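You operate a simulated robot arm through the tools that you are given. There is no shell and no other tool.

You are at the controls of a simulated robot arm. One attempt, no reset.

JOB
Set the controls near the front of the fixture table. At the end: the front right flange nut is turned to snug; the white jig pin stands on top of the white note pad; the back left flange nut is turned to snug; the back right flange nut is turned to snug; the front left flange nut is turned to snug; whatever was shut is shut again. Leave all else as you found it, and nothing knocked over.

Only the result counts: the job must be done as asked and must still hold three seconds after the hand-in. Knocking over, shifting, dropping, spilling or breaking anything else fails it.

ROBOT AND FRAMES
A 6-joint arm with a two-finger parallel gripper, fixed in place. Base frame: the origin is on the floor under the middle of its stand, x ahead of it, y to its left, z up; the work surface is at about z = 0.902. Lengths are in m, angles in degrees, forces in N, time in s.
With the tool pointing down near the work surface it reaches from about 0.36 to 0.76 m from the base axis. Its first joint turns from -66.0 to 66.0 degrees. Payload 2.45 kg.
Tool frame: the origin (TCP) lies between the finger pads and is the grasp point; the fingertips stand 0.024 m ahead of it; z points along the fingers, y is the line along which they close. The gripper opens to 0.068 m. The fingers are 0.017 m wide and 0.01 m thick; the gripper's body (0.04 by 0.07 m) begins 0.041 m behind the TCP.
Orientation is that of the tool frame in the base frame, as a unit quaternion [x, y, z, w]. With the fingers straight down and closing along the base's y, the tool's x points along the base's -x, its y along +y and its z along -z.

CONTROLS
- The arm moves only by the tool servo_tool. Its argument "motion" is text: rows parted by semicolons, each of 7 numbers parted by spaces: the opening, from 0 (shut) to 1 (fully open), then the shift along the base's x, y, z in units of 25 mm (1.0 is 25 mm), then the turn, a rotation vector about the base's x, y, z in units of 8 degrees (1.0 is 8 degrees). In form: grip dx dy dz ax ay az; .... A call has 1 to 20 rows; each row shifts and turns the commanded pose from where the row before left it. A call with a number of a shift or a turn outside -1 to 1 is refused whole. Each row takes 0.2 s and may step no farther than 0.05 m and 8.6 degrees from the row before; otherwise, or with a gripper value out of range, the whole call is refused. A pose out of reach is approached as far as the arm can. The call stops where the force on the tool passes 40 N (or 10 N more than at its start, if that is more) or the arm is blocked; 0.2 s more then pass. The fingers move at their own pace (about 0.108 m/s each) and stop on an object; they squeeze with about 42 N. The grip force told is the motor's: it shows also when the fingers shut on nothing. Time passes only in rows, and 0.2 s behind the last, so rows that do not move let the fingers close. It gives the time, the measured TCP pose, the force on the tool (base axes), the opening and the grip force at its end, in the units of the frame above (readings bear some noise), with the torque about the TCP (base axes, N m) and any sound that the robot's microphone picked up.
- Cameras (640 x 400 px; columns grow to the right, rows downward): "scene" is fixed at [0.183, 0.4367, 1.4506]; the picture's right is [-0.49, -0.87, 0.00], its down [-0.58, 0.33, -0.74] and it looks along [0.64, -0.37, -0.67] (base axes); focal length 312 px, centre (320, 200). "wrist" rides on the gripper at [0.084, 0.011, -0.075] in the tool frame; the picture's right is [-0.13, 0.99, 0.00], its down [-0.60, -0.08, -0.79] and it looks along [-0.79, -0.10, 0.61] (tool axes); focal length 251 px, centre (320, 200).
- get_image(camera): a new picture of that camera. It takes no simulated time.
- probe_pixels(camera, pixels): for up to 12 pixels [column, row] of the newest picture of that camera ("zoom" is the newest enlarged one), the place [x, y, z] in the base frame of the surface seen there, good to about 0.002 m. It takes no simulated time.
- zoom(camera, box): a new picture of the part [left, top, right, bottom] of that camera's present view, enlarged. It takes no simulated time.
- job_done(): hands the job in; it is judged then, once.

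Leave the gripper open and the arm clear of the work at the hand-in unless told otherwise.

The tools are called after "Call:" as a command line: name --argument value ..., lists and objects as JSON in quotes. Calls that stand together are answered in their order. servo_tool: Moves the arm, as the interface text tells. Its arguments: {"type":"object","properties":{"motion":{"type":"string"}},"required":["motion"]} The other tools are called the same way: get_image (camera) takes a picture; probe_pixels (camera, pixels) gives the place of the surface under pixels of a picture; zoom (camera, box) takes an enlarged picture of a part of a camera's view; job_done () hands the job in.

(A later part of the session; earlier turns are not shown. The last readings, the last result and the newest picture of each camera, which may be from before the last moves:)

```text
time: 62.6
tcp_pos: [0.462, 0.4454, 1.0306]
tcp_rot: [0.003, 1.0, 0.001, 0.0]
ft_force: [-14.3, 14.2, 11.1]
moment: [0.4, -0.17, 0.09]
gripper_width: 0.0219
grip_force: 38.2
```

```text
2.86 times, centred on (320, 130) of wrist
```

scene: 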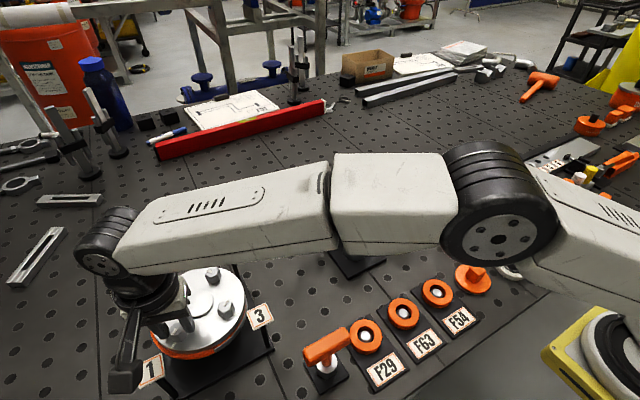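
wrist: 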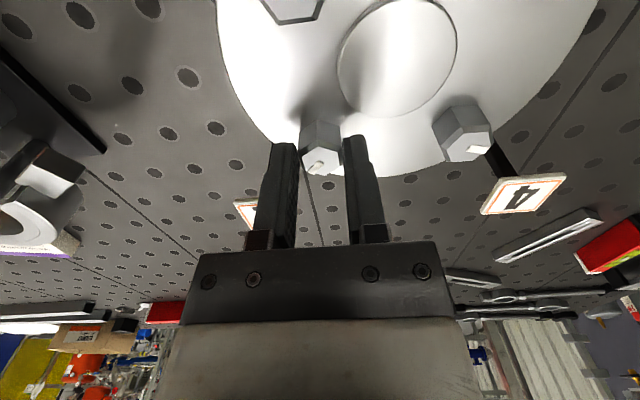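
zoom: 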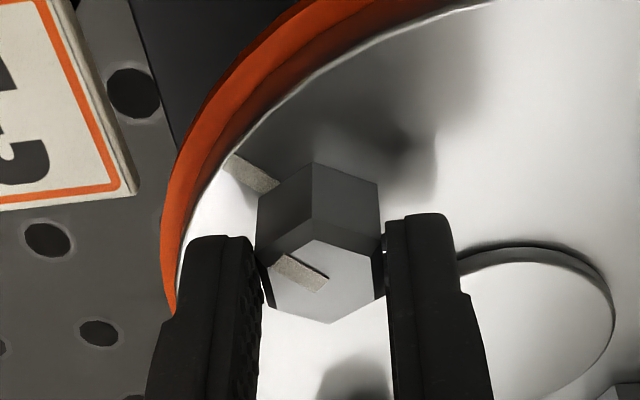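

Nut 3 is on its line. I'll release, lift, tilt 4°, and move to nut 4 (0.5335, 0.5135) with yaw 26°.

Call:
servo_tool --motion "0.6 0 0 0 0 0 0; 0.6 0 0 0 0 0 0; 0.6 0 0 0.6 0 0 0; 0.6 0 0 0.6 0 0 0; 0.6 0 0 0 0 -0.5 0; 0.6 0.715 0.69 0 0 0 0.8125; 0.6 0.715 0.69 0 0 0 0.8125; 0.6 0.715 0.69 0 0 0 0.8125; 0.6 0.715 0.69 0 0 0 0.8125; 0.6 0 0 0 0 0 0; 0.6 0 0 0 0 0 0"

Call:
zoom --camera "wrist" --box '[230, 60, 410, 200]'

Call:
zoom --camera "scene" --box '[120, 230, 300, 390]'

```text
time: 65.0
tcp_pos: [0.5326, 0.5114, 1.0601]
tcp_rot: [-0.223, 0.974, 0.007, 0.035]
ft_force: [0.4, -0.2, 0.4]
moment: [0.0, -0.03, 0.0]
gripper_width: 0.0409
grip_force: 0.1
```

```text
2.86 times, centred on (320, 130) of wrist
```

zoom: 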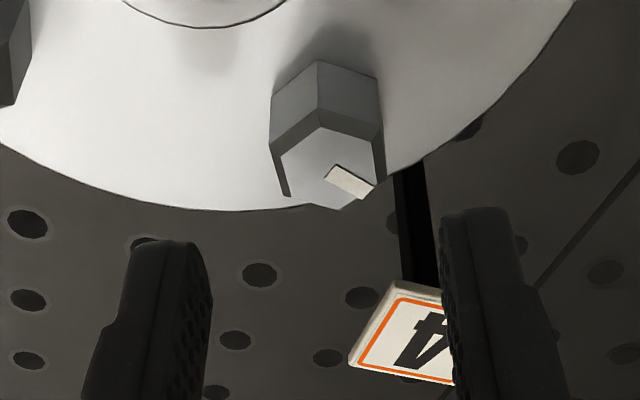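

```text
2.50 times, centred on (210, 310) of scene
```

zoom: 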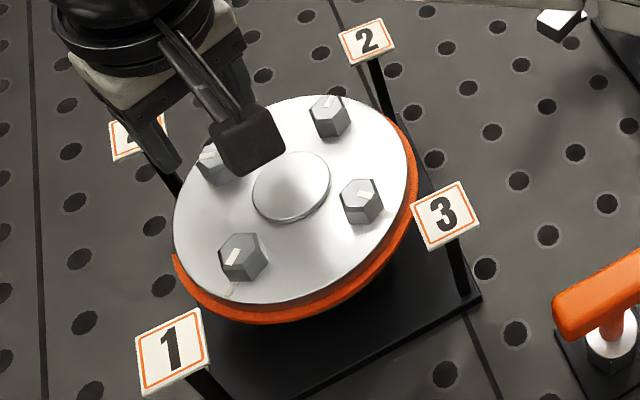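

I'll shift 1.6 mm along the closing line, then descend and close on nut 4.

Call:
servo_tool --motion "0.6 -0.028 0.057 -0.6 0 0 0; 0.6 0 0 -0.6 0 0 0; 0.6 0 0 0 0 0 0; 0 0 0 0 0 0 0; 0 0 0 0 0 0 0; 0 0 0 0 0 0 0"

Call:
zoom --camera "wrist" --box '[230, 60, 410, 200]'

```text
time: 66.4
tcp_pos: [0.5317, 0.5133, 1.0303]
tcp_rot: [-0.223, 0.974, 0.008, 0.034]
ft_force: [-1.1, 4.8, -2.4]
moment: [0.18, -0.05, 0.13]
gripper_width: 0.0221
grip_force: 39.0
```

```text
2.86 times, centred on (320, 130) of wrist
```

zoom: 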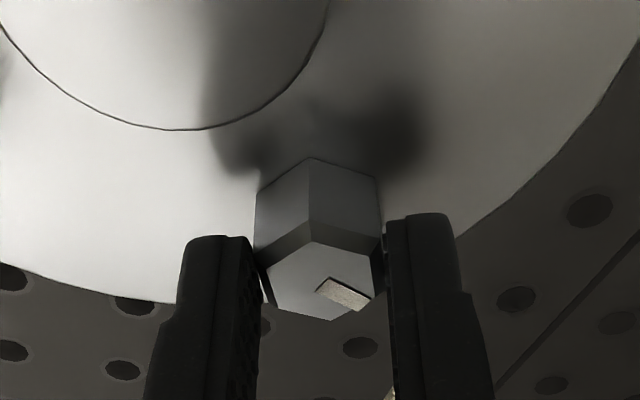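

Gripped. I'll turn nut 4 clockwise 26° to its line.

Call:
servo_tool --motion "0 0 0 0 0 0 -1; 0 0 0 0 0 0 -1; 0 0 0 0 0 0 -0.65; 0 0 0 0 0 0 -0.6; 0 0 0 0 0 0 0; 0 0 0 0 0 0 0"

Call:
zoom --camera "scene" --box '[120, 230, 300, 390]'

Call:
get_image --camera "wrist"

Call:
zoom --camera "wrist" --box '[230, 60, 410, 200]'

```text
time: 67.8
tcp_pos: [0.5316, 0.515, 1.0302]
tcp_rot: [0.001, 0.999, 0.003, 0.035]
ft_force: [-3.3, 23.7, -5.8]
moment: [0.48, 0.09, 0.09]
gripper_width: 0.0218
grip_force: 38.3
```

```text
2.50 times, centred on (210, 310) of scene
```

zoom: 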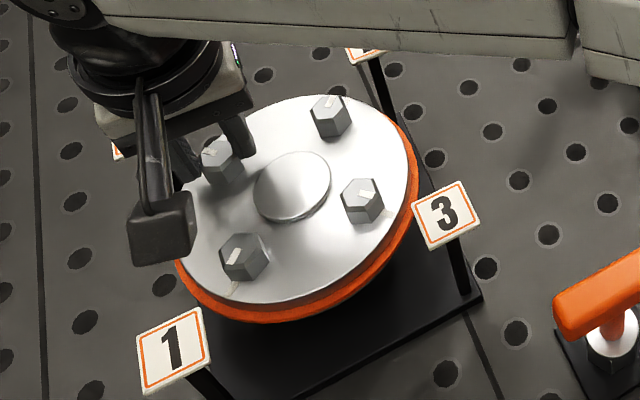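

```text
taken
```

wrist: 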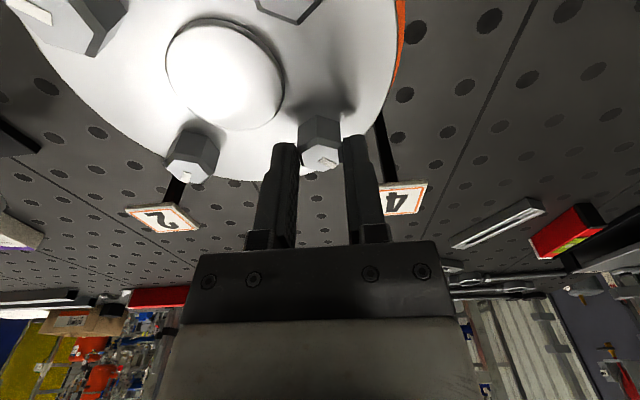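

```text
2.86 times, centred on (320, 130) of wrist
```

zoom: 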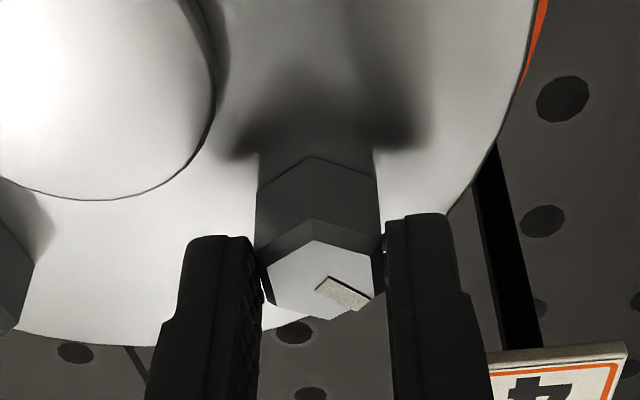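

Nut 4's arc isn't visible yet and its mark looks about 3° short of the line. There's also 24 N in +y, so the nut axis is slightly to +y. I'll nudge +1 mm in y and turn 4° more.

Call:
servo_tool --motion "0 0 0.05 0 0 0 -0.25; 0 0 0 0 0 0 -0.25; 0 0 0 0 0 0 0; 0 0 0 0 0 0 0"

Call:
zoom --camera "wrist" --box '[230, 60, 410, 200]'

Call:
zoom --camera "scene" --box '[120, 230, 300, 390]'

```text
time: 68.8
tcp_pos: [0.5321, 0.5153, 1.0294]
tcp_rot: [0.037, 0.999, -0.001, 0.034]
ft_force: [-7.7, 15.8, -4.6]
moment: [0.28, 0.38, 0.73]
gripper_width: 0.0225
grip_force: 38.9
```

```text
2.86 times, centred on (320, 130) of wrist
```

zoom: 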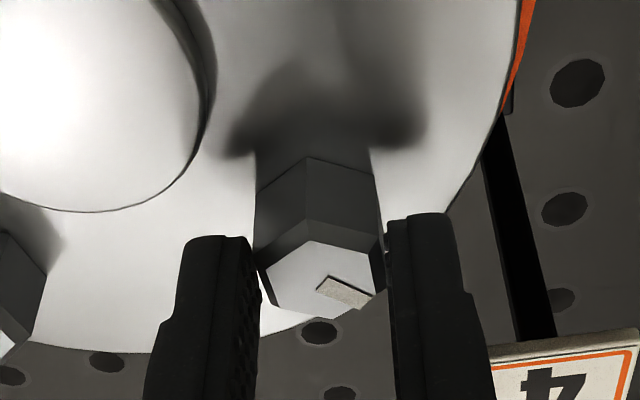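

```text
2.50 times, centred on (210, 310) of scene
```

zoom: 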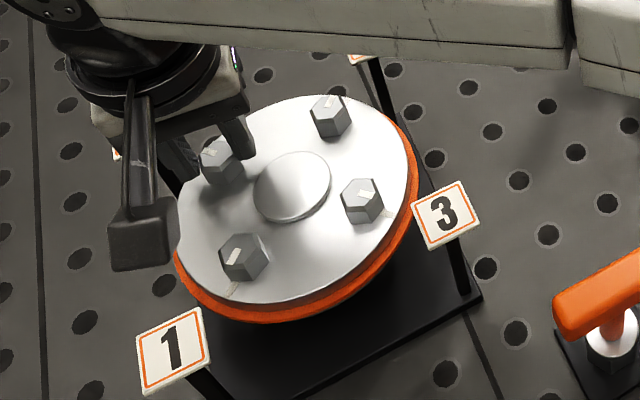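

Nut 4 now resists: 0.73 N·m and the fingers slipped about 3° on the flats. That feels like a real snug stop. I'll release, back off to a clear viewing pose, and inspect all four marks and the gasket.

Call:
servo_tool --motion "0.6 0 0 0.1 0 0 0; 0.6 0 0 0 0 0 0; 0.6 0 0 0.6 0 0 0; 0.6 0 0 0.8 0 0 0; 0.6 -0.5 0 1 0.035 0.499 0.5; 0.6 -1 -0.2 1 0 0 0; 0.6 -1 -0.3 1 0 0 0; 0.6 -1 -0.3 1 0 0 0; 0.6 -1 -0.3 0.5 0 0 0; 0.6 -1 -0.3 0 0 0 0; 0.6 -1 -0.3 0 0 0 0; 0.6 -1 0 0 0 0 0; 0.6 0 0 0 0 0 0; 0.6 0 0 0 0 0 0"

Call:
get_image --camera "wrist"

Call:
zoom --camera "wrist" --box '[270, 80, 410, 195]'

```text
time: 71.8
tcp_pos: [0.4548, 0.5306, 1.1754]
tcp_rot: [0.003, 1.0, 0.001, 0.0]
ft_force: [0.2, 0.7, -0.5]
moment: [-0.02, 0.02, 0.0]
gripper_width: 0.0409
grip_force: 0.0
out of reach, approached as far as the arm can: row 5, 6, 7, 8, 9, 10, 11, 12
```

```text
taken
```

wrist: 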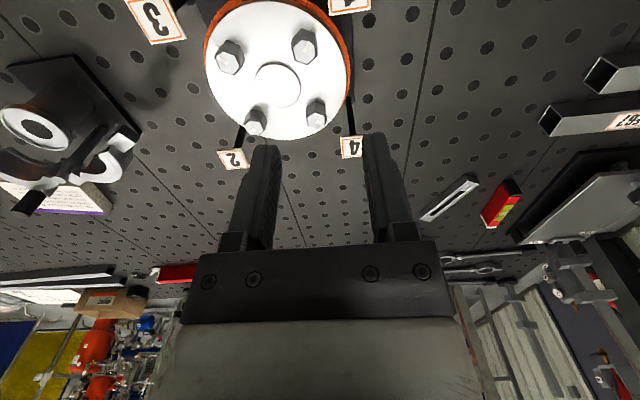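

```text
3.48 times, centred on (340, 138) of wrist
```

zoom: 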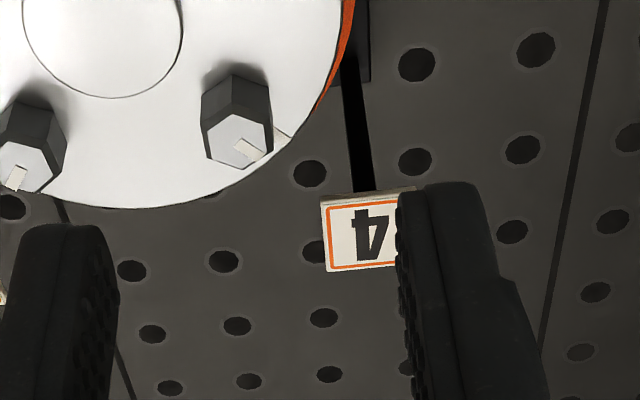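

The arm was at its reach limit on the way, but it's in a good spot. I'll continue back to the earlier viewing pose (0.35, 0.47, 1.2).

Call:
servo_tool --motion "0.6 -1 -0.6 0.25 0 0 0; 0.6 -1 -0.6 0.25 0 0 0; 0.6 -1 -0.6 0.25 0 0 0; 0.6 -1 -0.6 0.25 0 0 0; 0.6 0 0 0 0 0 0; 0.6 0 0 0 0 0 0"

Call:
get_image --camera "wrist"

Call:
zoom --camera "wrist" --box '[280, 85, 400, 190]'

Call:
zoom --camera "scene" --box '[120, 230, 300, 390]'

```text
time: 73.2
tcp_pos: [0.447, 0.5302, 1.186]
tcp_rot: [0.002, 1.0, -0.001, -0.001]
ft_force: [0.4, -0.6, 0.0]
moment: [-0.02, -0.04, 0.03]
gripper_width: 0.0406
grip_force: 0.0
out of reach, approached as far as the arm can: row 1, 2, 3, 4
```

```text
taken
```

wrist: 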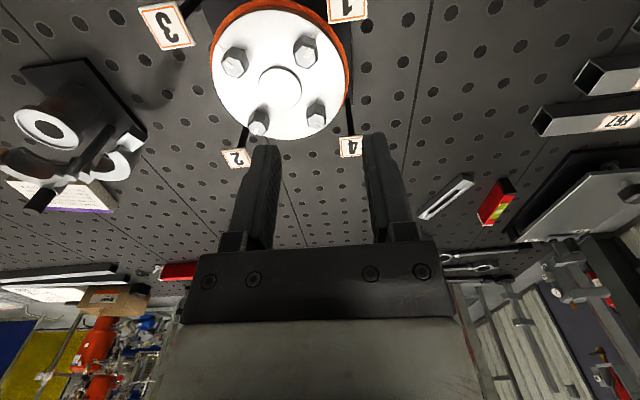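

```text
3.81 times, centred on (340, 138) of wrist
```

zoom: 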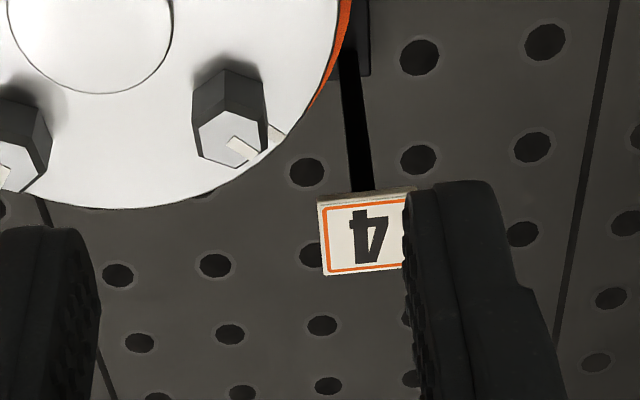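

```text
2.50 times, centred on (210, 310) of scene
```

zoom: 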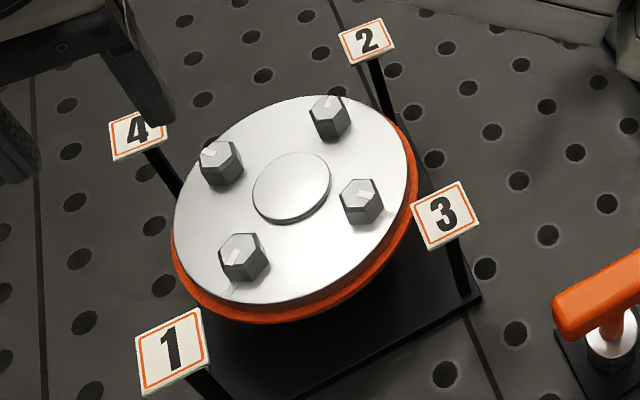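

The arm is stuck near full stretch because raising z keeps it at its limit. I'll move inward and down instead to leave that boundary: 25 mm steps in -x with a slight lowering. The fingers are behind the flange edge, well above tag 4 (tips at z≈1.16).

Call:
servo_tool --motion "0.6 -0.6 -0.6 -0.4 0 0 0; 0.6 -0.6 -0.6 -0.4 0 0 0; 0.6 0 0 0 0 0 0"

```text
time: 74.0
tcp_pos: [0.4466, 0.5316, 1.1853]
tcp_rot: [0.003, 1.0, 0.001, -0.001]
ft_force: [-0.1, -0.7, -0.4]
moment: [0.0, 0.01, 0.03]
gripper_width: 0.0408
grip_force: 0.1
out of reach, approached as far as the arm can: row 1, 2
```

Inward and down was also refused. I'll try a pure downward step, which is tangential for a stretched arm. The fingertips are at z≈1.16, so there's plenty of room.

Call:
servo_tool --motion "0.6 0 0 -0.8 0 0 0; 0.6 0 0 -0.8 0 0 0; 0.6 0 0 0 0 0 0"

Call:
get_image --camera "scene"

```text
time: 74.8
tcp_pos: [0.4512, 0.5409, 1.1489]
tcp_rot: [0.002, 1.0, -0.001, 0.0]
ft_force: [0.4, 0.2, -0.7]
moment: [-0.01, -0.03, -0.01]
gripper_width: 0.0411
grip_force: 0.0
out of reach, approached as far as the arm can: row 1, 2
```

```text
taken
```

scene: 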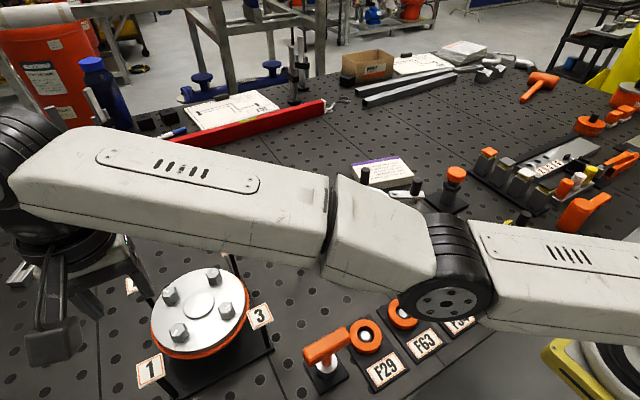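

The arm is straight, near its stretch singularity. The downward move should have bent the elbow a little, so I'll try small inward steps (radially towards the base) now.

Call:
servo_tool --motion "0.6 -0.2 -0.25 0 0 0 0; 0.6 -0.2 -0.25 0 0 0 0; 0.6 0 0 0 0 0 0"

```text
time: 75.6
tcp_pos: [0.4512, 0.5416, 1.1535]
tcp_rot: [0.002, 1.0, 0.001, 0.0]
ft_force: [1.0, -0.1, -0.6]
moment: [-0.01, -0.01, -0.03]
gripper_width: 0.0408
grip_force: 0.1
out of reach, approached as far as the arm can: row 1, 2
```

Inward is still blocked. Raising the arm while it was straight probably let the elbow over-extend, and going further down flexes it back. I have clearance (tips at ≈1.13 against tag and nut tops at 1.017), so I'll descend another 50 mm and watch.

Call:
servo_tool --motion "0.6 0 0 -0.7 0 0 0; 0.6 0 0 -0.7 0 0 0; 0.6 0 0 -0.6 0 0 0; 0.6 0 0 0 0 0 0"

```text
time: 76.6
tcp_pos: [0.4566, 0.5489, 1.1052]
tcp_rot: [0.004, 1.0, 0.0, 0.0]
ft_force: [-0.7, -0.6, 0.1]
moment: [0.0, 0.0, 0.02]
gripper_width: 0.0409
grip_force: 0.1
out of reach, approached as far as the arm can: row 1, 2
```

Row 3 wasn't flagged, so the arm is off the boundary. Now I'll step inward, radially.

Call:
servo_tool --motion "0.6 -0.3 -0.36 0 0 0 0; 0.6 -0.3 -0.36 0 0 0 0; 0.6 -0.4 -0.48 0 0 0 0; 0.6 -0.4 -0.48 0 0 0 0; 0.6 0 0 0 0 0 0"

```text
time: 77.8
tcp_pos: [0.4539, 0.5515, 1.1101]
tcp_rot: [0.003, 1.0, 0.0, 0.0]
ft_force: [-0.4, 0.0, 0.3]
moment: [0.0, -0.02, 0.0]
gripper_width: 0.0405
grip_force: 0.1
out of reach, approached as far as the arm can: row 1, 2, 3, 4
```

Still over-extended. I'll lower a further 45 mm (tips to ≈1.04, still above the nut and tag tops at 1.017), watching for unflagged rows.

Call:
servo_tool --motion "0.6 0 0 -0.6 0 0 0; 0.6 0 0 -0.6 0 0 0; 0.6 0 0 -0.6 0 0 0; 0.6 0 0 0 0 0 0"

Call:
get_image --camera "scene"

```text
time: 78.8
tcp_pos: [0.457, 0.5563, 1.0629]
tcp_rot: [0.003, 1.0, 0.001, -0.001]
ft_force: [0.1, 0.9, -0.3]
moment: [0.0, -0.02, 0.03]
gripper_width: 0.0409
grip_force: 0.0
out of reach, approached as far as the arm can: row 2, 3
```

```text
taken
```

scene: 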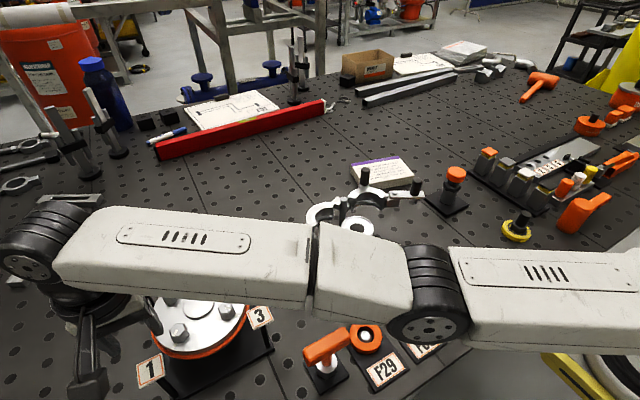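

The elbow looks low, so I need to know its height. I'll probe arm points before moving further.

Call:
probe_pixels --camera "scene" --pixels '[[430, 325], [430, 265], [330, 290], [330, 240], [180, 240], [180, 285], [550, 275], [550, 330], [40, 250], [90, 210], [620, 290]]'

Call:
get_image --camera "wrist"

```text
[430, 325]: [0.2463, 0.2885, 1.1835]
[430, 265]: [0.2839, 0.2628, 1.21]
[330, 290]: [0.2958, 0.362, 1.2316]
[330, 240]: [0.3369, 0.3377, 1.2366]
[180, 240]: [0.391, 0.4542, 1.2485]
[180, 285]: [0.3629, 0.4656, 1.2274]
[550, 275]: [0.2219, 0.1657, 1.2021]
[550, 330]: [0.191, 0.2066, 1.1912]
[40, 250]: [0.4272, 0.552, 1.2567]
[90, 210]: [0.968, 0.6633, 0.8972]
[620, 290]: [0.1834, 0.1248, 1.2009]
```

```text
taken
```

wrist: 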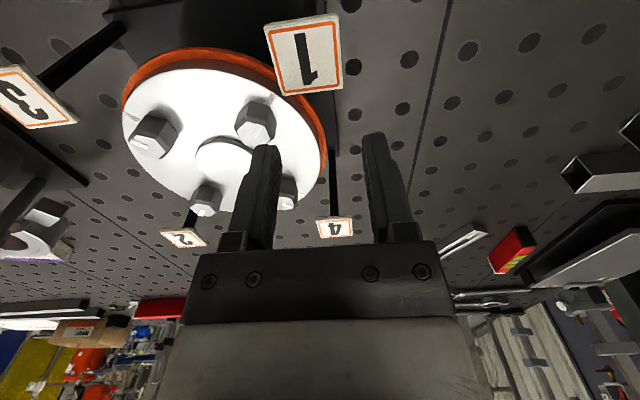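

The arm tops show the elbow slightly below the shoulder-wrist line, so it flipped to elbow-down and sits on its joint limit. To flip back, I'll first swing sideways (towards +y) to a clear patch of table near (0.37, 0.62). Then I'll push outward to straighten and go down so the elbow bends the right way.

Call:
servo_tool --motion "0.6 -0.62 0.51 0.2 0 0 0; 0.6 -0.63 0.49 0 0 0 0; 0.6 -0.65 0.47 0 0 0 0; 0.6 -0.66 0.45 0 0 0 0; 0.6 -0.67 0.43 0 0 0 0; 0.6 0 0 0 0 0 0"

Call:
get_image --camera "scene"

Call:
get_image --camera "wrist"

```text
time: 80.2
tcp_pos: [0.4, 0.5886, 1.067]
tcp_rot: [0.003, 1.0, 0.0, 0.0]
ft_force: [0.3, -0.3, 0.9]
moment: [0.0, 0.04, 0.02]
gripper_width: 0.0409
grip_force: 0.0
out of reach, approached as far as the arm can: row 2, 4, 5
```

```text
taken
```

scene: 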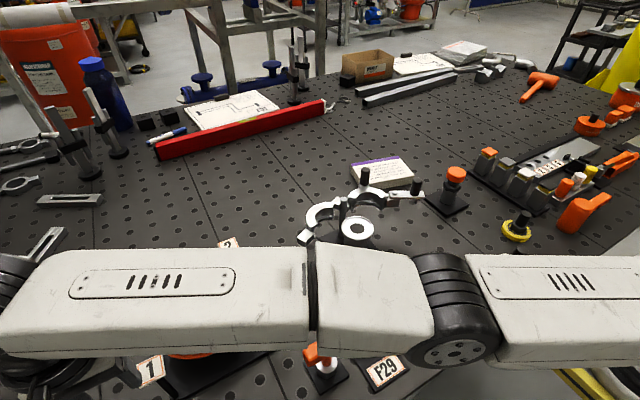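

```text
taken
```

wrist: 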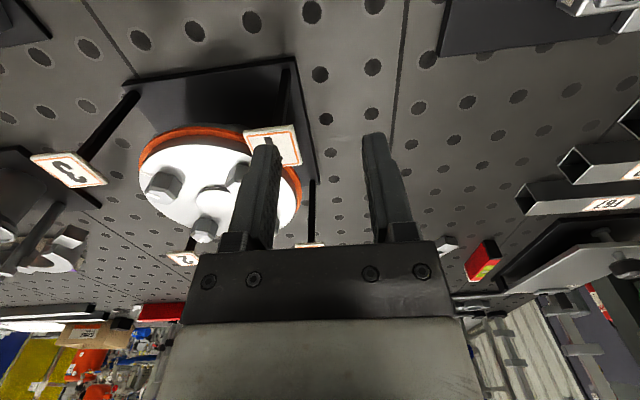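

I'll swing a bit further from tag 1 before lowering.

Call:
servo_tool --motion "0.6 -0.7 0.5 0 0 0 0; 0.6 -0.72 0.48 0 0 0 0; 0.6 0 0 0 0 0 0"

```text
time: 81.0
tcp_pos: [0.4026, 0.5891, 1.0674]
tcp_rot: [0.003, 1.0, 0.002, -0.001]
ft_force: [0.5, -0.4, -0.8]
moment: [0.0, 0.01, -0.05]
gripper_width: 0.0405
grip_force: 0.0
out of reach, approached as far as the arm can: row 1, 2
```

Sideways is now limited, probably joint 1. I'll close the fingers to slim the tool, push outward radially to straighten the elbow, then go down in small steps. TCP stays above z 1.0 and clear of tag 1, which spans y ≤ 0.568.

Call:
servo_tool --motion "0.2 0.25 0.5 0 0 0 0; 0.2 0.25 0.5 0 0 0 0; 0.2 0 0 0 0 0 0"

Call:
servo_tool --motion "0.2 0 0 -0.5 0 0 0; 0.2 0 0 -0.5 0 0 0; 0.2 0 0 0 0 0 0"

```text
time: 81.8
tcp_pos: [0.4022, 0.5882, 1.0679]
tcp_rot: [0.003, 1.0, 0.002, 0.0]
ft_force: [-0.1, 0.3, 0.0]
moment: [0.03, -0.04, -0.02]
gripper_width: 0.0137
grip_force: 0.2
out of reach, approached as far as the arm can: row 1, 2
```

```text
time: 82.6
tcp_pos: [0.4018, 0.589, 1.0432]
tcp_rot: [0.003, 1.0, 0.001, 0.0]
ft_force: [0.3, 0.7, -0.7]
moment: [-0.01, 0.0, -0.01]
gripper_width: 0.0137
grip_force: 0.1
```

Down worked unflagged, and r = 0.713 is now well inside the stretch limit, so the elbow may have recovered. I'll raise slightly to clear tag 1, then try going in -y (inward, reducing the base angle).

Call:
servo_tool --motion "0.2 0 0 0.6 0 0 0; 0.2 0 0 0.4 0 0 0; 0.2 0 0 0 0 0 0"

Call:
servo_tool --motion "0.2 0 -0.5 0 0 0 0; 0.2 0 -0.5 0 0 0 0; 0.2 0 0 0 0 0 0"

Call:
get_image --camera "scene"

```text
time: 83.4
tcp_pos: [0.402, 0.5885, 1.0681]
tcp_rot: [0.002, 1.0, 0.002, -0.001]
ft_force: [-0.4, -1.1, 0.2]
moment: [-0.02, -0.03, -0.03]
gripper_width: 0.0135
grip_force: 0.0
```

```text
time: 84.2
tcp_pos: [0.4026, 0.5633, 1.0689]
tcp_rot: [0.003, 1.0, 0.002, -0.001]
ft_force: [0.5, -0.6, -0.5]
moment: [0.01, 0.0, -0.02]
gripper_width: 0.0137
grip_force: 0.0
```

```text
taken
```

scene: 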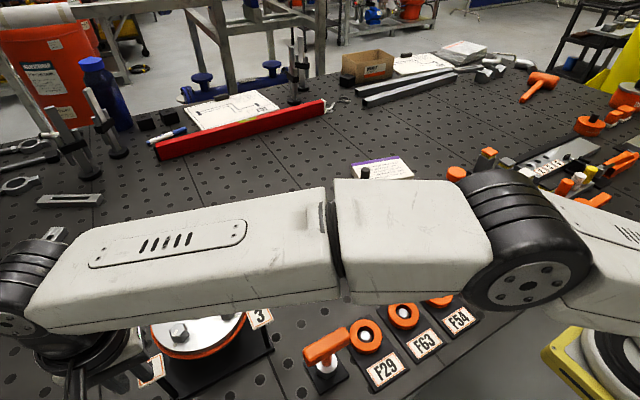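

The elbow is up again and nothing is flagged. I'll move inward and up to the viewing pose near (0.36, 0.46, 1.2), staying well inside reach.

Call:
servo_tool --motion "0.2 -0.28 -0.68 0.5 0 0 0; 0.2 -0.28 -0.68 0.87 0 0 0; 0.2 -0.28 -0.68 0.87 0 0 0; 0.6 -0.28 -0.68 0.87 0 0 0; 0.6 -0.28 -0.68 0.87 0 0 0; 0.6 -0.28 -0.68 0.87 0 0 0; 0.6 0 0 0.3 0 0 0; 0.6 0 0 0 0 0 0; 0.6 0 0 0 0 0 0"

Call:
get_image --camera "wrist"

Call:
zoom --camera "wrist" --box '[280, 85, 400, 190]'

```text
time: 86.2
tcp_pos: [0.3603, 0.4624, 1.1973]
tcp_rot: [0.003, 1.0, 0.001, 0.0]
ft_force: [-0.1, 0.5, -0.1]
moment: [0.0, 0.01, 0.0]
gripper_width: 0.0408
grip_force: 0.2
```

```text
taken
```

wrist: 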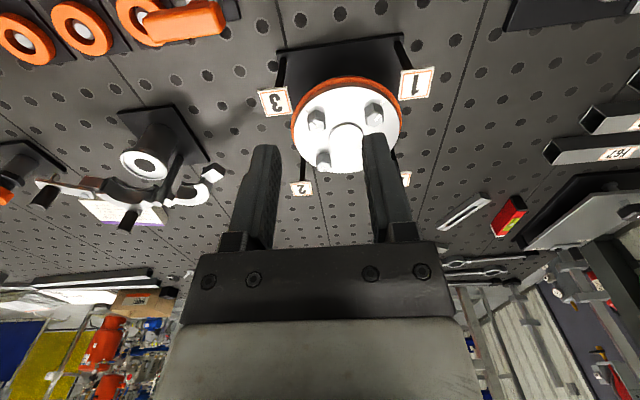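

```text
3.81 times, centred on (340, 138) of wrist
```

zoom: 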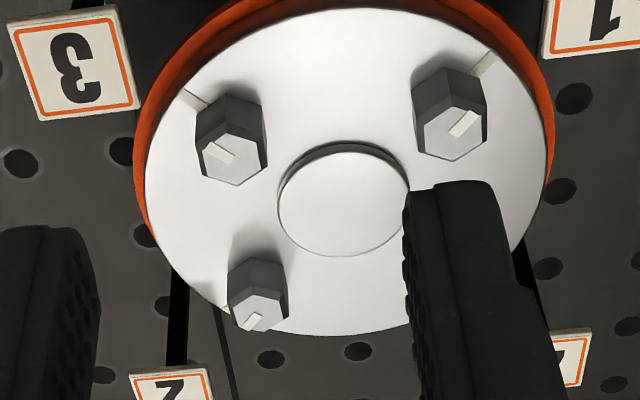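

I'll open fully for a wider view, then zoom on each nut and on the gasket from both cameras.

Call:
servo_tool --motion "1 0 0.3 0 0 0 0; 1 0 0 0 0 0 0; 1 0 0 0 0 0 0"

Call:
get_image --camera "wrist"

Call:
zoom --camera "wrist" --box '[275, 75, 405, 185]'

Call:
zoom --camera "scene" --box '[140, 250, 260, 360]'

```text
time: 87.0
tcp_pos: [0.3608, 0.4701, 1.1974]
tcp_rot: [0.002, 1.0, 0.002, -0.001]
ft_force: [-0.5, -0.8, 0.2]
moment: [-0.03, 0.0, 0.02]
gripper_width: 0.0682
grip_force: 0.0
```

```text
taken
```

wrist: 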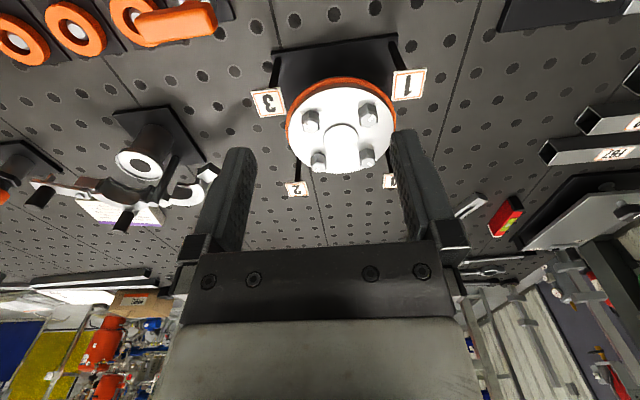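

```text
3.64 times, centred on (340, 130) of wrist
```

zoom: 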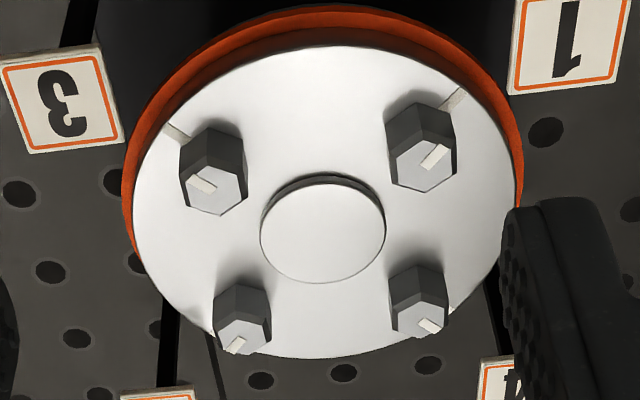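

```text
3.64 times, centred on (200, 305) of scene
```

zoom: 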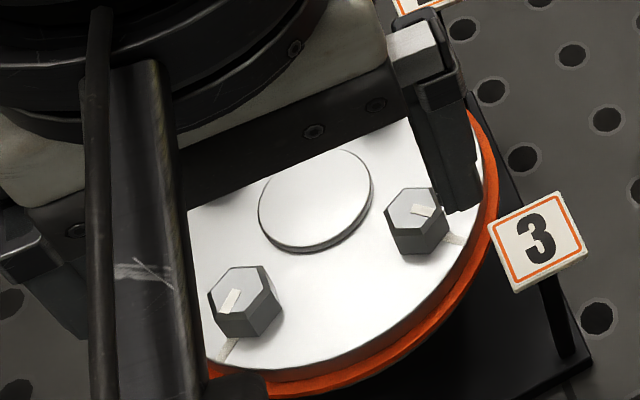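

Now tight zooms on each nut to measure the marks against their lines.

Call:
zoom --camera "wrist" --box '[345, 95, 385, 135]'

Call:
zoom --camera "wrist" --box '[288, 98, 328, 138]'

Call:
zoom --camera "wrist" --box '[298, 140, 338, 180]'

Call:
zoom --camera "wrist" --box '[345, 138, 385, 178]'

```text
10.00 times, centred on (365, 115) of wrist
```

zoom: 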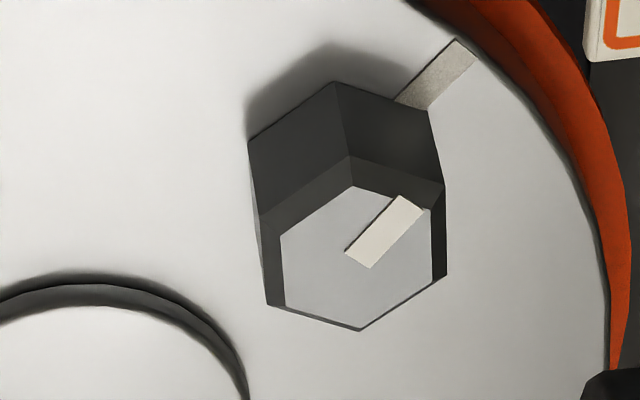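

```text
10.00 times, centred on (308, 118) of wrist
```

zoom: 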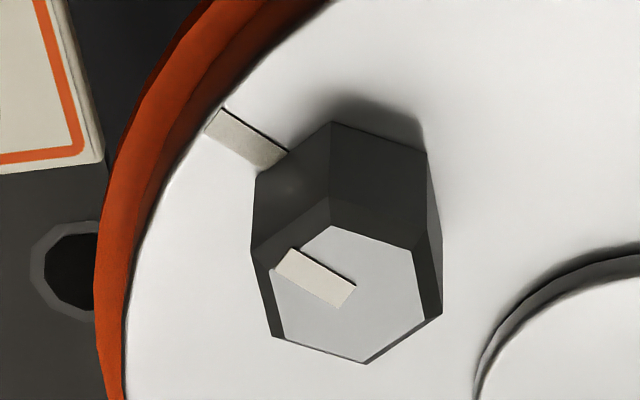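

```text
10.00 times, centred on (318, 160) of wrist
```

zoom: 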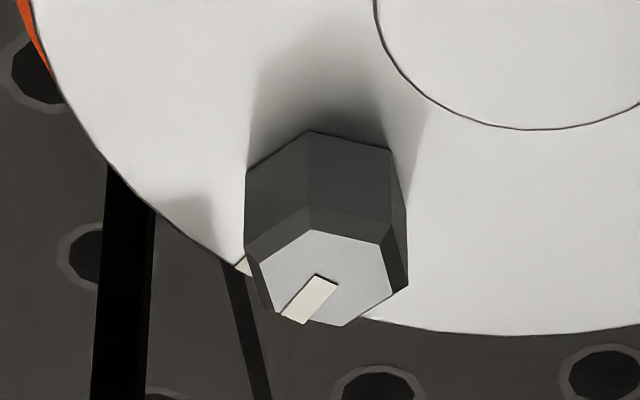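

```text
10.00 times, centred on (365, 158) of wrist
```

zoom: 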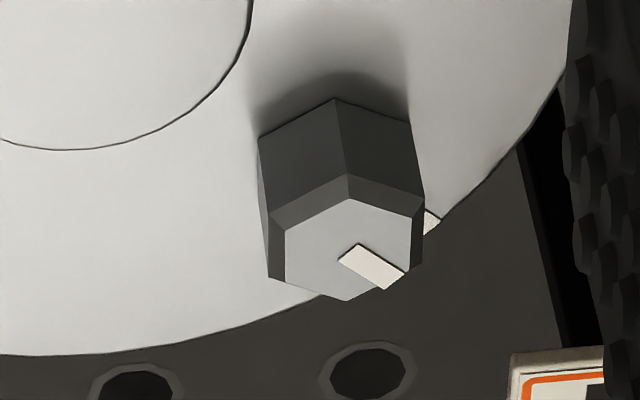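

By measurement, nut 4's mark is on its line, nuts 1 and 3 are about 3° short, and nut 2 is about 5° short. I need an unobstructed scene view of the gasket all round, so I'll move the arm away towards -y.

Call:
servo_tool --motion "1 0.3 -1 0.3 0 0 0; 1 0.3 -1 0.3 0 0 0; 1 0 -1 0 0 0 0; 1 0 -1 0 0 0 0; 1 0 -1 0 0 0 0; 1 0 -1 0 0 0 0; 1 0 -1 0 0 0 0; 1 0 -1 0 0 0 0; 1 0 -1 0 0 0 0; 1 0 -1 0 0 0 0; 1 0 0 0 0 0 0"

Call:
zoom --camera "scene" --box '[130, 240, 270, 370]'

Call:
get_image --camera "wrist"

```text
time: 89.4
tcp_pos: [0.3747, 0.2189, 1.2117]
tcp_rot: [0.003, 1.0, 0.001, 0.001]
ft_force: [0.0, -0.3, 0.3]
moment: [-0.01, -0.05, 0.0]
gripper_width: 0.068
grip_force: 0.1
```

```text
3.08 times, centred on (200, 305) of scene
```

zoom: 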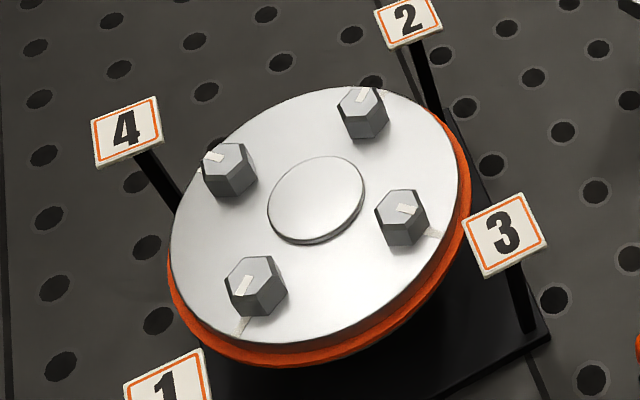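

```text
taken
```

wrist: 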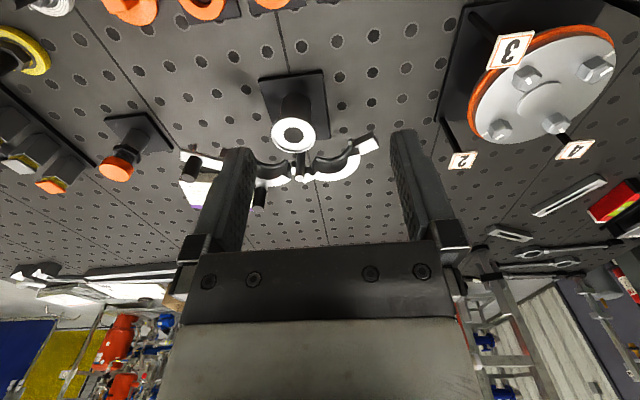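

I'll zoom closely on the left edge (nut 4's quadrant) and the upper-right edge (nut 2's quadrant).

Call:
zoom --camera "scene" --box '[160, 265, 220, 345]'

Call:
zoom --camera "scene" --box '[205, 255, 265, 335]'

Call:
zoom --camera "wrist" --box '[440, 10, 640, 170]'

```text
5.00 times, centred on (190, 305) of scene
```

zoom: 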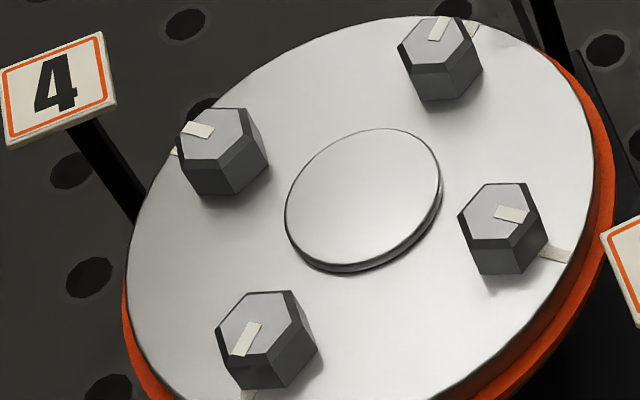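

```text
5.00 times, centred on (235, 295) of scene
```

zoom: 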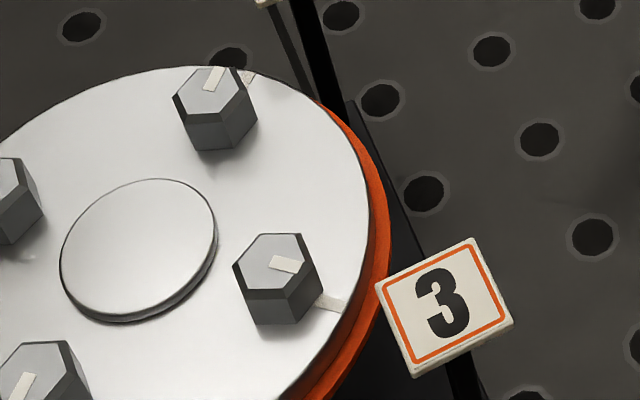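

```text
2.50 times, centred on (540, 90) of wrist
```

zoom: 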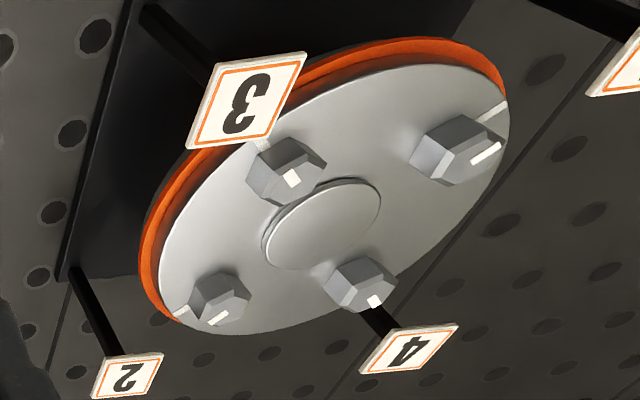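

I'll probe the ends of the visible orange to see which quadrants they belong to.

Call:
probe_pixels --camera "scene" --pixels '[[151.2, 320.5], [150.9, 322.5], [151.5, 325], [155, 338], [237.8, 275.5], [241.5, 283], [244.5, 300], [199.0, 304.5]]'

Call:
zoom --camera "scene" --box '[143, 300, 173, 335]'

Call:
zoom --camera "scene" --box '[225, 265, 255, 300]'

```text
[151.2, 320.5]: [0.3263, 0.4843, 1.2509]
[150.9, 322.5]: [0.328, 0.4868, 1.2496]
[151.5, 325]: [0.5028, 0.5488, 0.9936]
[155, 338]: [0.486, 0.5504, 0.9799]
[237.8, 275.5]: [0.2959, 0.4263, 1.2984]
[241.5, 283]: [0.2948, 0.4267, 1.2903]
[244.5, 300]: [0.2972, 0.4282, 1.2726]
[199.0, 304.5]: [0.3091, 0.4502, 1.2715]
```

```text
11.43 times, centred on (158, 318) of scene
```

zoom: 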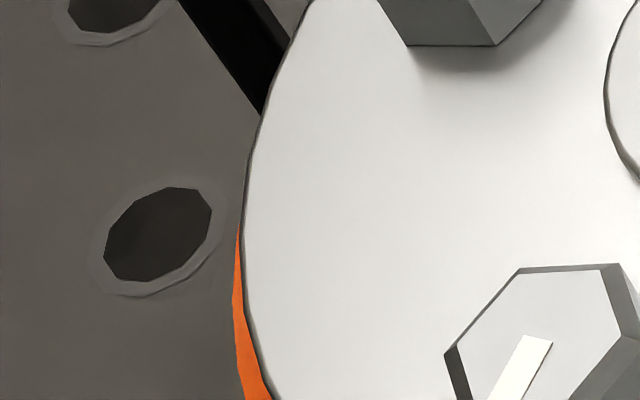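

```text
11.43 times, centred on (240, 282) of scene
```

zoom: 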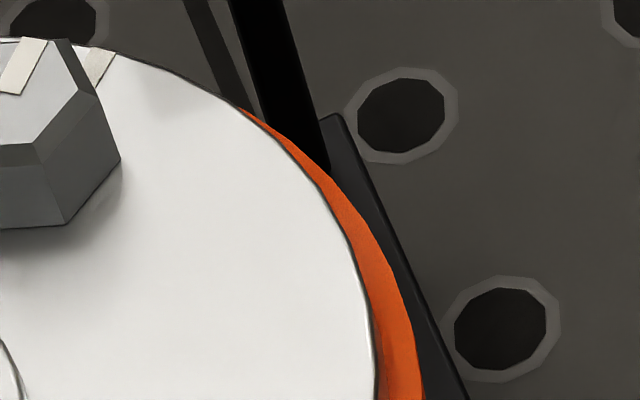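

The probe used the older picture. I'll refresh the scene image, then probe again.

Call:
get_image --camera "scene"

Call:
probe_pixels --camera "scene" --pixels '[[150.6, 321.5], [150.8, 324], [151, 328], [155, 338], [234.5, 275.3], [239.5, 281], [243.5, 288], [199.0, 304.5], [246, 300]]'

```text
taken
```

scene: 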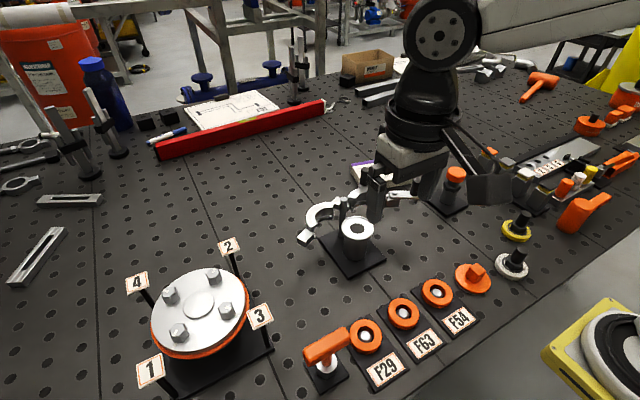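

```text
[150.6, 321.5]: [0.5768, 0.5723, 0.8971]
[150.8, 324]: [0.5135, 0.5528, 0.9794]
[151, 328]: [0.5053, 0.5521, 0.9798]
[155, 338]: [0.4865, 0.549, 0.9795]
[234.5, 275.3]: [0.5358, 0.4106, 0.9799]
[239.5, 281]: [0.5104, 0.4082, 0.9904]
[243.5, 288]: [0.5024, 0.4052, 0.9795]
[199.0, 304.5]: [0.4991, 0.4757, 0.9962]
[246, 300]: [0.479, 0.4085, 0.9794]
```

The left orange end is at azimuth ≈78°, inside nut 4's quadrant, so all four quadrants now show the lip evenly. It triggers at about 95% of a 90° travel and nut 4 hit a hard stop at its line, so this is simply the snug indication. Nut 2 still looks about 5° short of its line, so I'll snug it up to the stop. I'll approach nut 2 with yaw +6°.

Call:
servo_tool --motion "0.6 0.697 1 0 0 0 0.25; 0.6 0.697 1 0 0 0 0.25; 0.6 0.697 1 0 0 0 0.25; 0.6 0.697 1 -1 0 0 0; 0.6 0.697 1 -1 0 0 0; 0.6 0.697 1 -1 0 0 0; 0.6 0.697 1 -1 0 0 0; 0.6 0.697 1 -1 0 0 0; 0.6 0.697 1 -1 0 0 0; 0.6 0 0 0 0 0 0; 0.6 0 0 0 0 0 0"

Call:
zoom --camera "wrist" --box '[230, 60, 410, 200]'

```text
time: 91.8
tcp_pos: [0.5316, 0.4464, 1.0609]
tcp_rot: [-0.05, 0.999, 0.002, 0.001]
ft_force: [0.0, -1.0, -0.3]
moment: [0.0, 0.02, 0.02]
gripper_width: 0.0412
grip_force: 0.0
```

```text
2.86 times, centred on (320, 130) of wrist
```

zoom: 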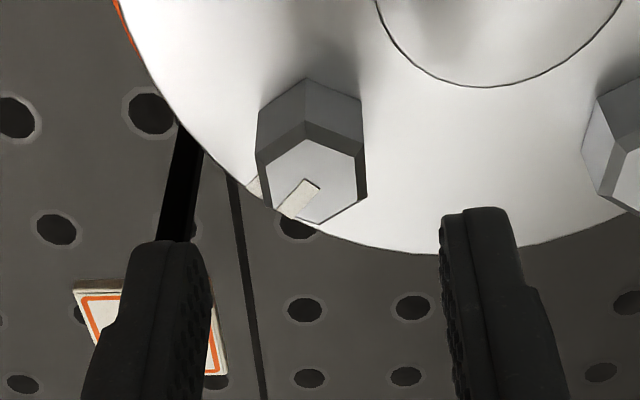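

It's about 1.6 mm too far in +y. I'll correct, descend and grip nut 2.

Call:
servo_tool --motion "0.6 0 -0.065 -0.6 0 0 0; 0.6 0 0 -0.6 0 0 0; 0.6 0 0 0 0 0 0; 0 0 0 0 0 0 0; 0 0 0 0 0 0 0; 0 0 0 0 0 0 0"

Call:
zoom --camera "wrist" --box '[230, 60, 410, 200]'

```text
time: 93.2
tcp_pos: [0.5314, 0.4442, 1.0315]
tcp_rot: [-0.05, 0.999, 0.001, 0.0]
ft_force: [0.3, 5.3, -2.5]
moment: [0.21, -0.35, 0.05]
gripper_width: 0.0216
grip_force: 38.1
```

```text
2.86 times, centred on (320, 130) of wrist
```

zoom: 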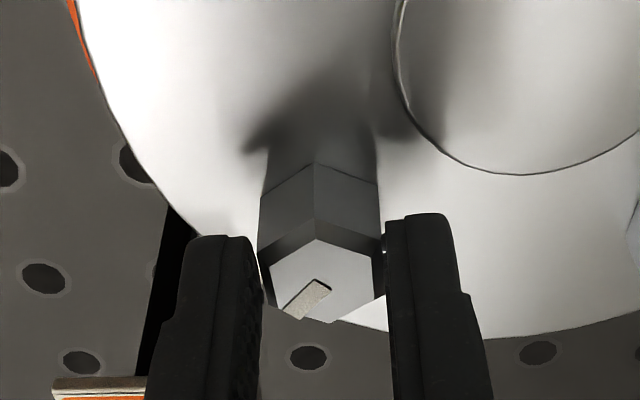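

Flush at 21.6 mm with yaw 5.7°, so nut 2 was indeed about 5.7° short. I'll turn clockwise in small steps and watch the torque for the stop.

Call:
servo_tool --motion "0 0 0 0 0 0 -0.4; 0 0 0 0 0 0 -0.3; 0 0 0 0 0 0 0"

Call:
servo_tool --motion "0 0 0 0 0 0 -0.25; 0 0 0 0 0 0 0"

```text
time: 94.0
tcp_pos: [0.5308, 0.4449, 1.0317]
tcp_rot: [-0.002, 1.0, 0.002, -0.001]
ft_force: [0.2, 17.3, -11.0]
moment: [0.41, -0.87, 0.12]
gripper_width: 0.0219
grip_force: 38.5
```

```text
time: 94.6
tcp_pos: [0.5306, 0.444, 1.0327]
tcp_rot: [0.016, 1.0, 0.002, -0.001]
ft_force: [-3.3, 23.9, -11.9]
moment: [0.54, 0.04, 0.78]
gripper_width: 0.022
grip_force: 38.4
```

Torque rose to 0.78 N·m at the stop, so nut 2 is now fully at its line. Nuts 1 and 3 were gripped flush and turned to within about 1° of theirs. I'll release, lift, and retreat inward while rising gradually, heading for the pins.

Call:
servo_tool --motion "0.6 0 0 0.05 0 0 0; 0.6 0 0 0 0 0 0; 0.6 0 0 0.6 0 0 0; 0.6 0 0 0.5 0 0 0; 0.6 -0.7 -1 0.5 0 0 0; 0.6 -0.7 -1 0.5 0 0 0; 0.6 -0.7 -1 0.5 0 0 0; 0.6 -0.7 -1 0.8 0 0 0; 0.6 -0.7 -1 0.8 0 0 0; 0.6 -0.7 -1 0.8 0 0 0.2; 1 0 -1 0.3 0 0 0; 1 0 -1 0 0 0 0; 1 0 -1 0 0 0 0; 1 0 -1 0 0 0 0; 1 0 -1 0 0 0 0; 1 0 -1 0 0 0 0; 1 0 -1 0 0 0 0; 1 0 -1 0 0 0 0; 1 0 -1 0 0 0 0; 1 0 -1 0 0 0 0"

Call:
zoom --camera "scene" --box '[130, 240, 270, 370]'

Call:
get_image --camera "scene"

```text
time: 98.8
tcp_pos: [0.4269, 0.0438, 1.1663]
tcp_rot: [0.002, 1.0, 0.001, 0.0]
ft_force: [-0.6, -0.5, 1.2]
moment: [0.01, 0.03, 0.0]
gripper_width: 0.0681
grip_force: 0.1
```

```text
3.08 times, centred on (200, 305) of scene
```

zoom: 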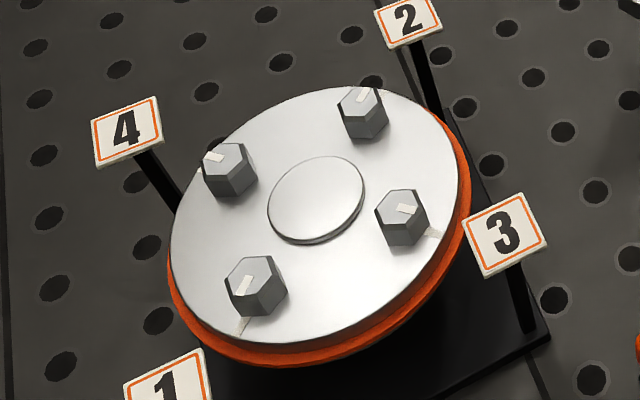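

```text
taken
```

scene: 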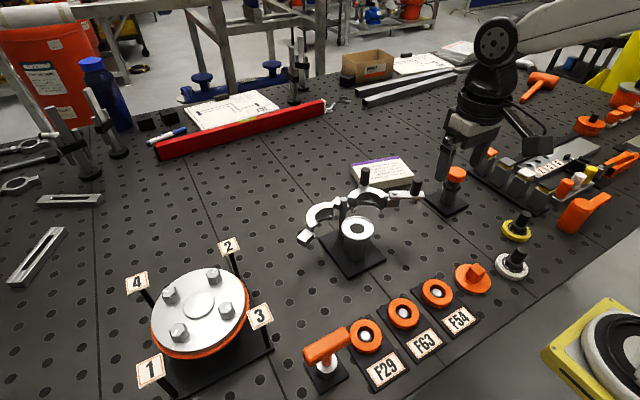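

All four nut marks sit on their lines and the lip is even. Now I'll move to a viewing pose near the pins at about (0.31, -0.44, 1.14).

Call:
servo_tool --motion "1 0 -1 0 0 0 0; 1 0 -1 0 0 0 0; 1 0 -1 0 0 0 0; 1 0 -1 0 0 0 0; 1 0 -1 0 0 0 0; 1 0 -1 0 0 0 0; 1 0 -1 0 0 0 0; 1 0 -1 0 0 0 0; 1 0 -1 0 0 0 0; 1 0 -1 0 0 0 0; 1 0 -1 0 0 0 0; 1 -0.5 -1 0 0 0 0; 1 -0.5 -1 0 0 0 0; 1 -0.6 -1 0 0 0 0; 1 -0.6 -1 0 0 0 0; 1 -0.6 -1 -0.3 0 0 0; 1 -0.6 -1 -0.3 0 0 0; 1 -0.6 -1 -0.3 0 0 0; 1 -0.6 -1 0 0 0 0; 1 0 0 0 0 0 0"

Call:
get_image --camera "wrist"

Call:
zoom --camera "wrist" --box '[220, 50, 460, 200]'

```text
time: 103.0
tcp_pos: [0.3224, -0.4275, 1.1433]
tcp_rot: [0.003, 1.0, 0.001, -0.001]
ft_force: [0.0, -0.6, -0.6]
moment: [0.0, 0.01, -0.02]
gripper_width: 0.0681
grip_force: 0.1
out of reach, approached as far as the arm can: row 19
```

```text
taken
```

wrist: 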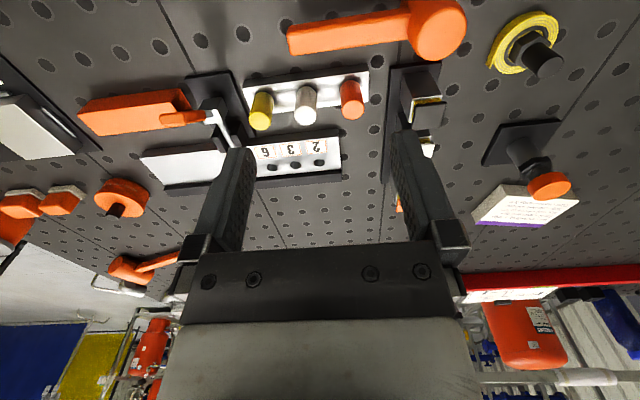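

```text
2.67 times, centred on (340, 125) of wrist
```

zoom: 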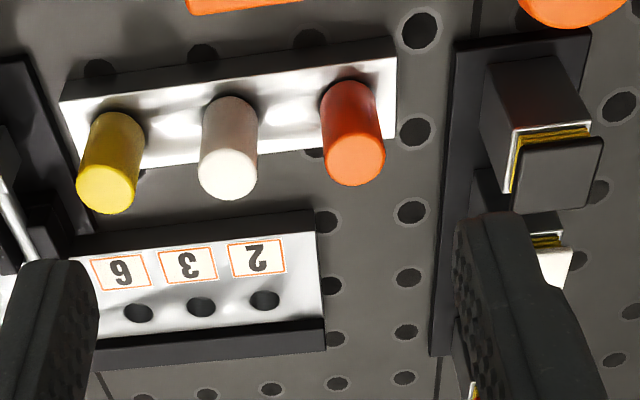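

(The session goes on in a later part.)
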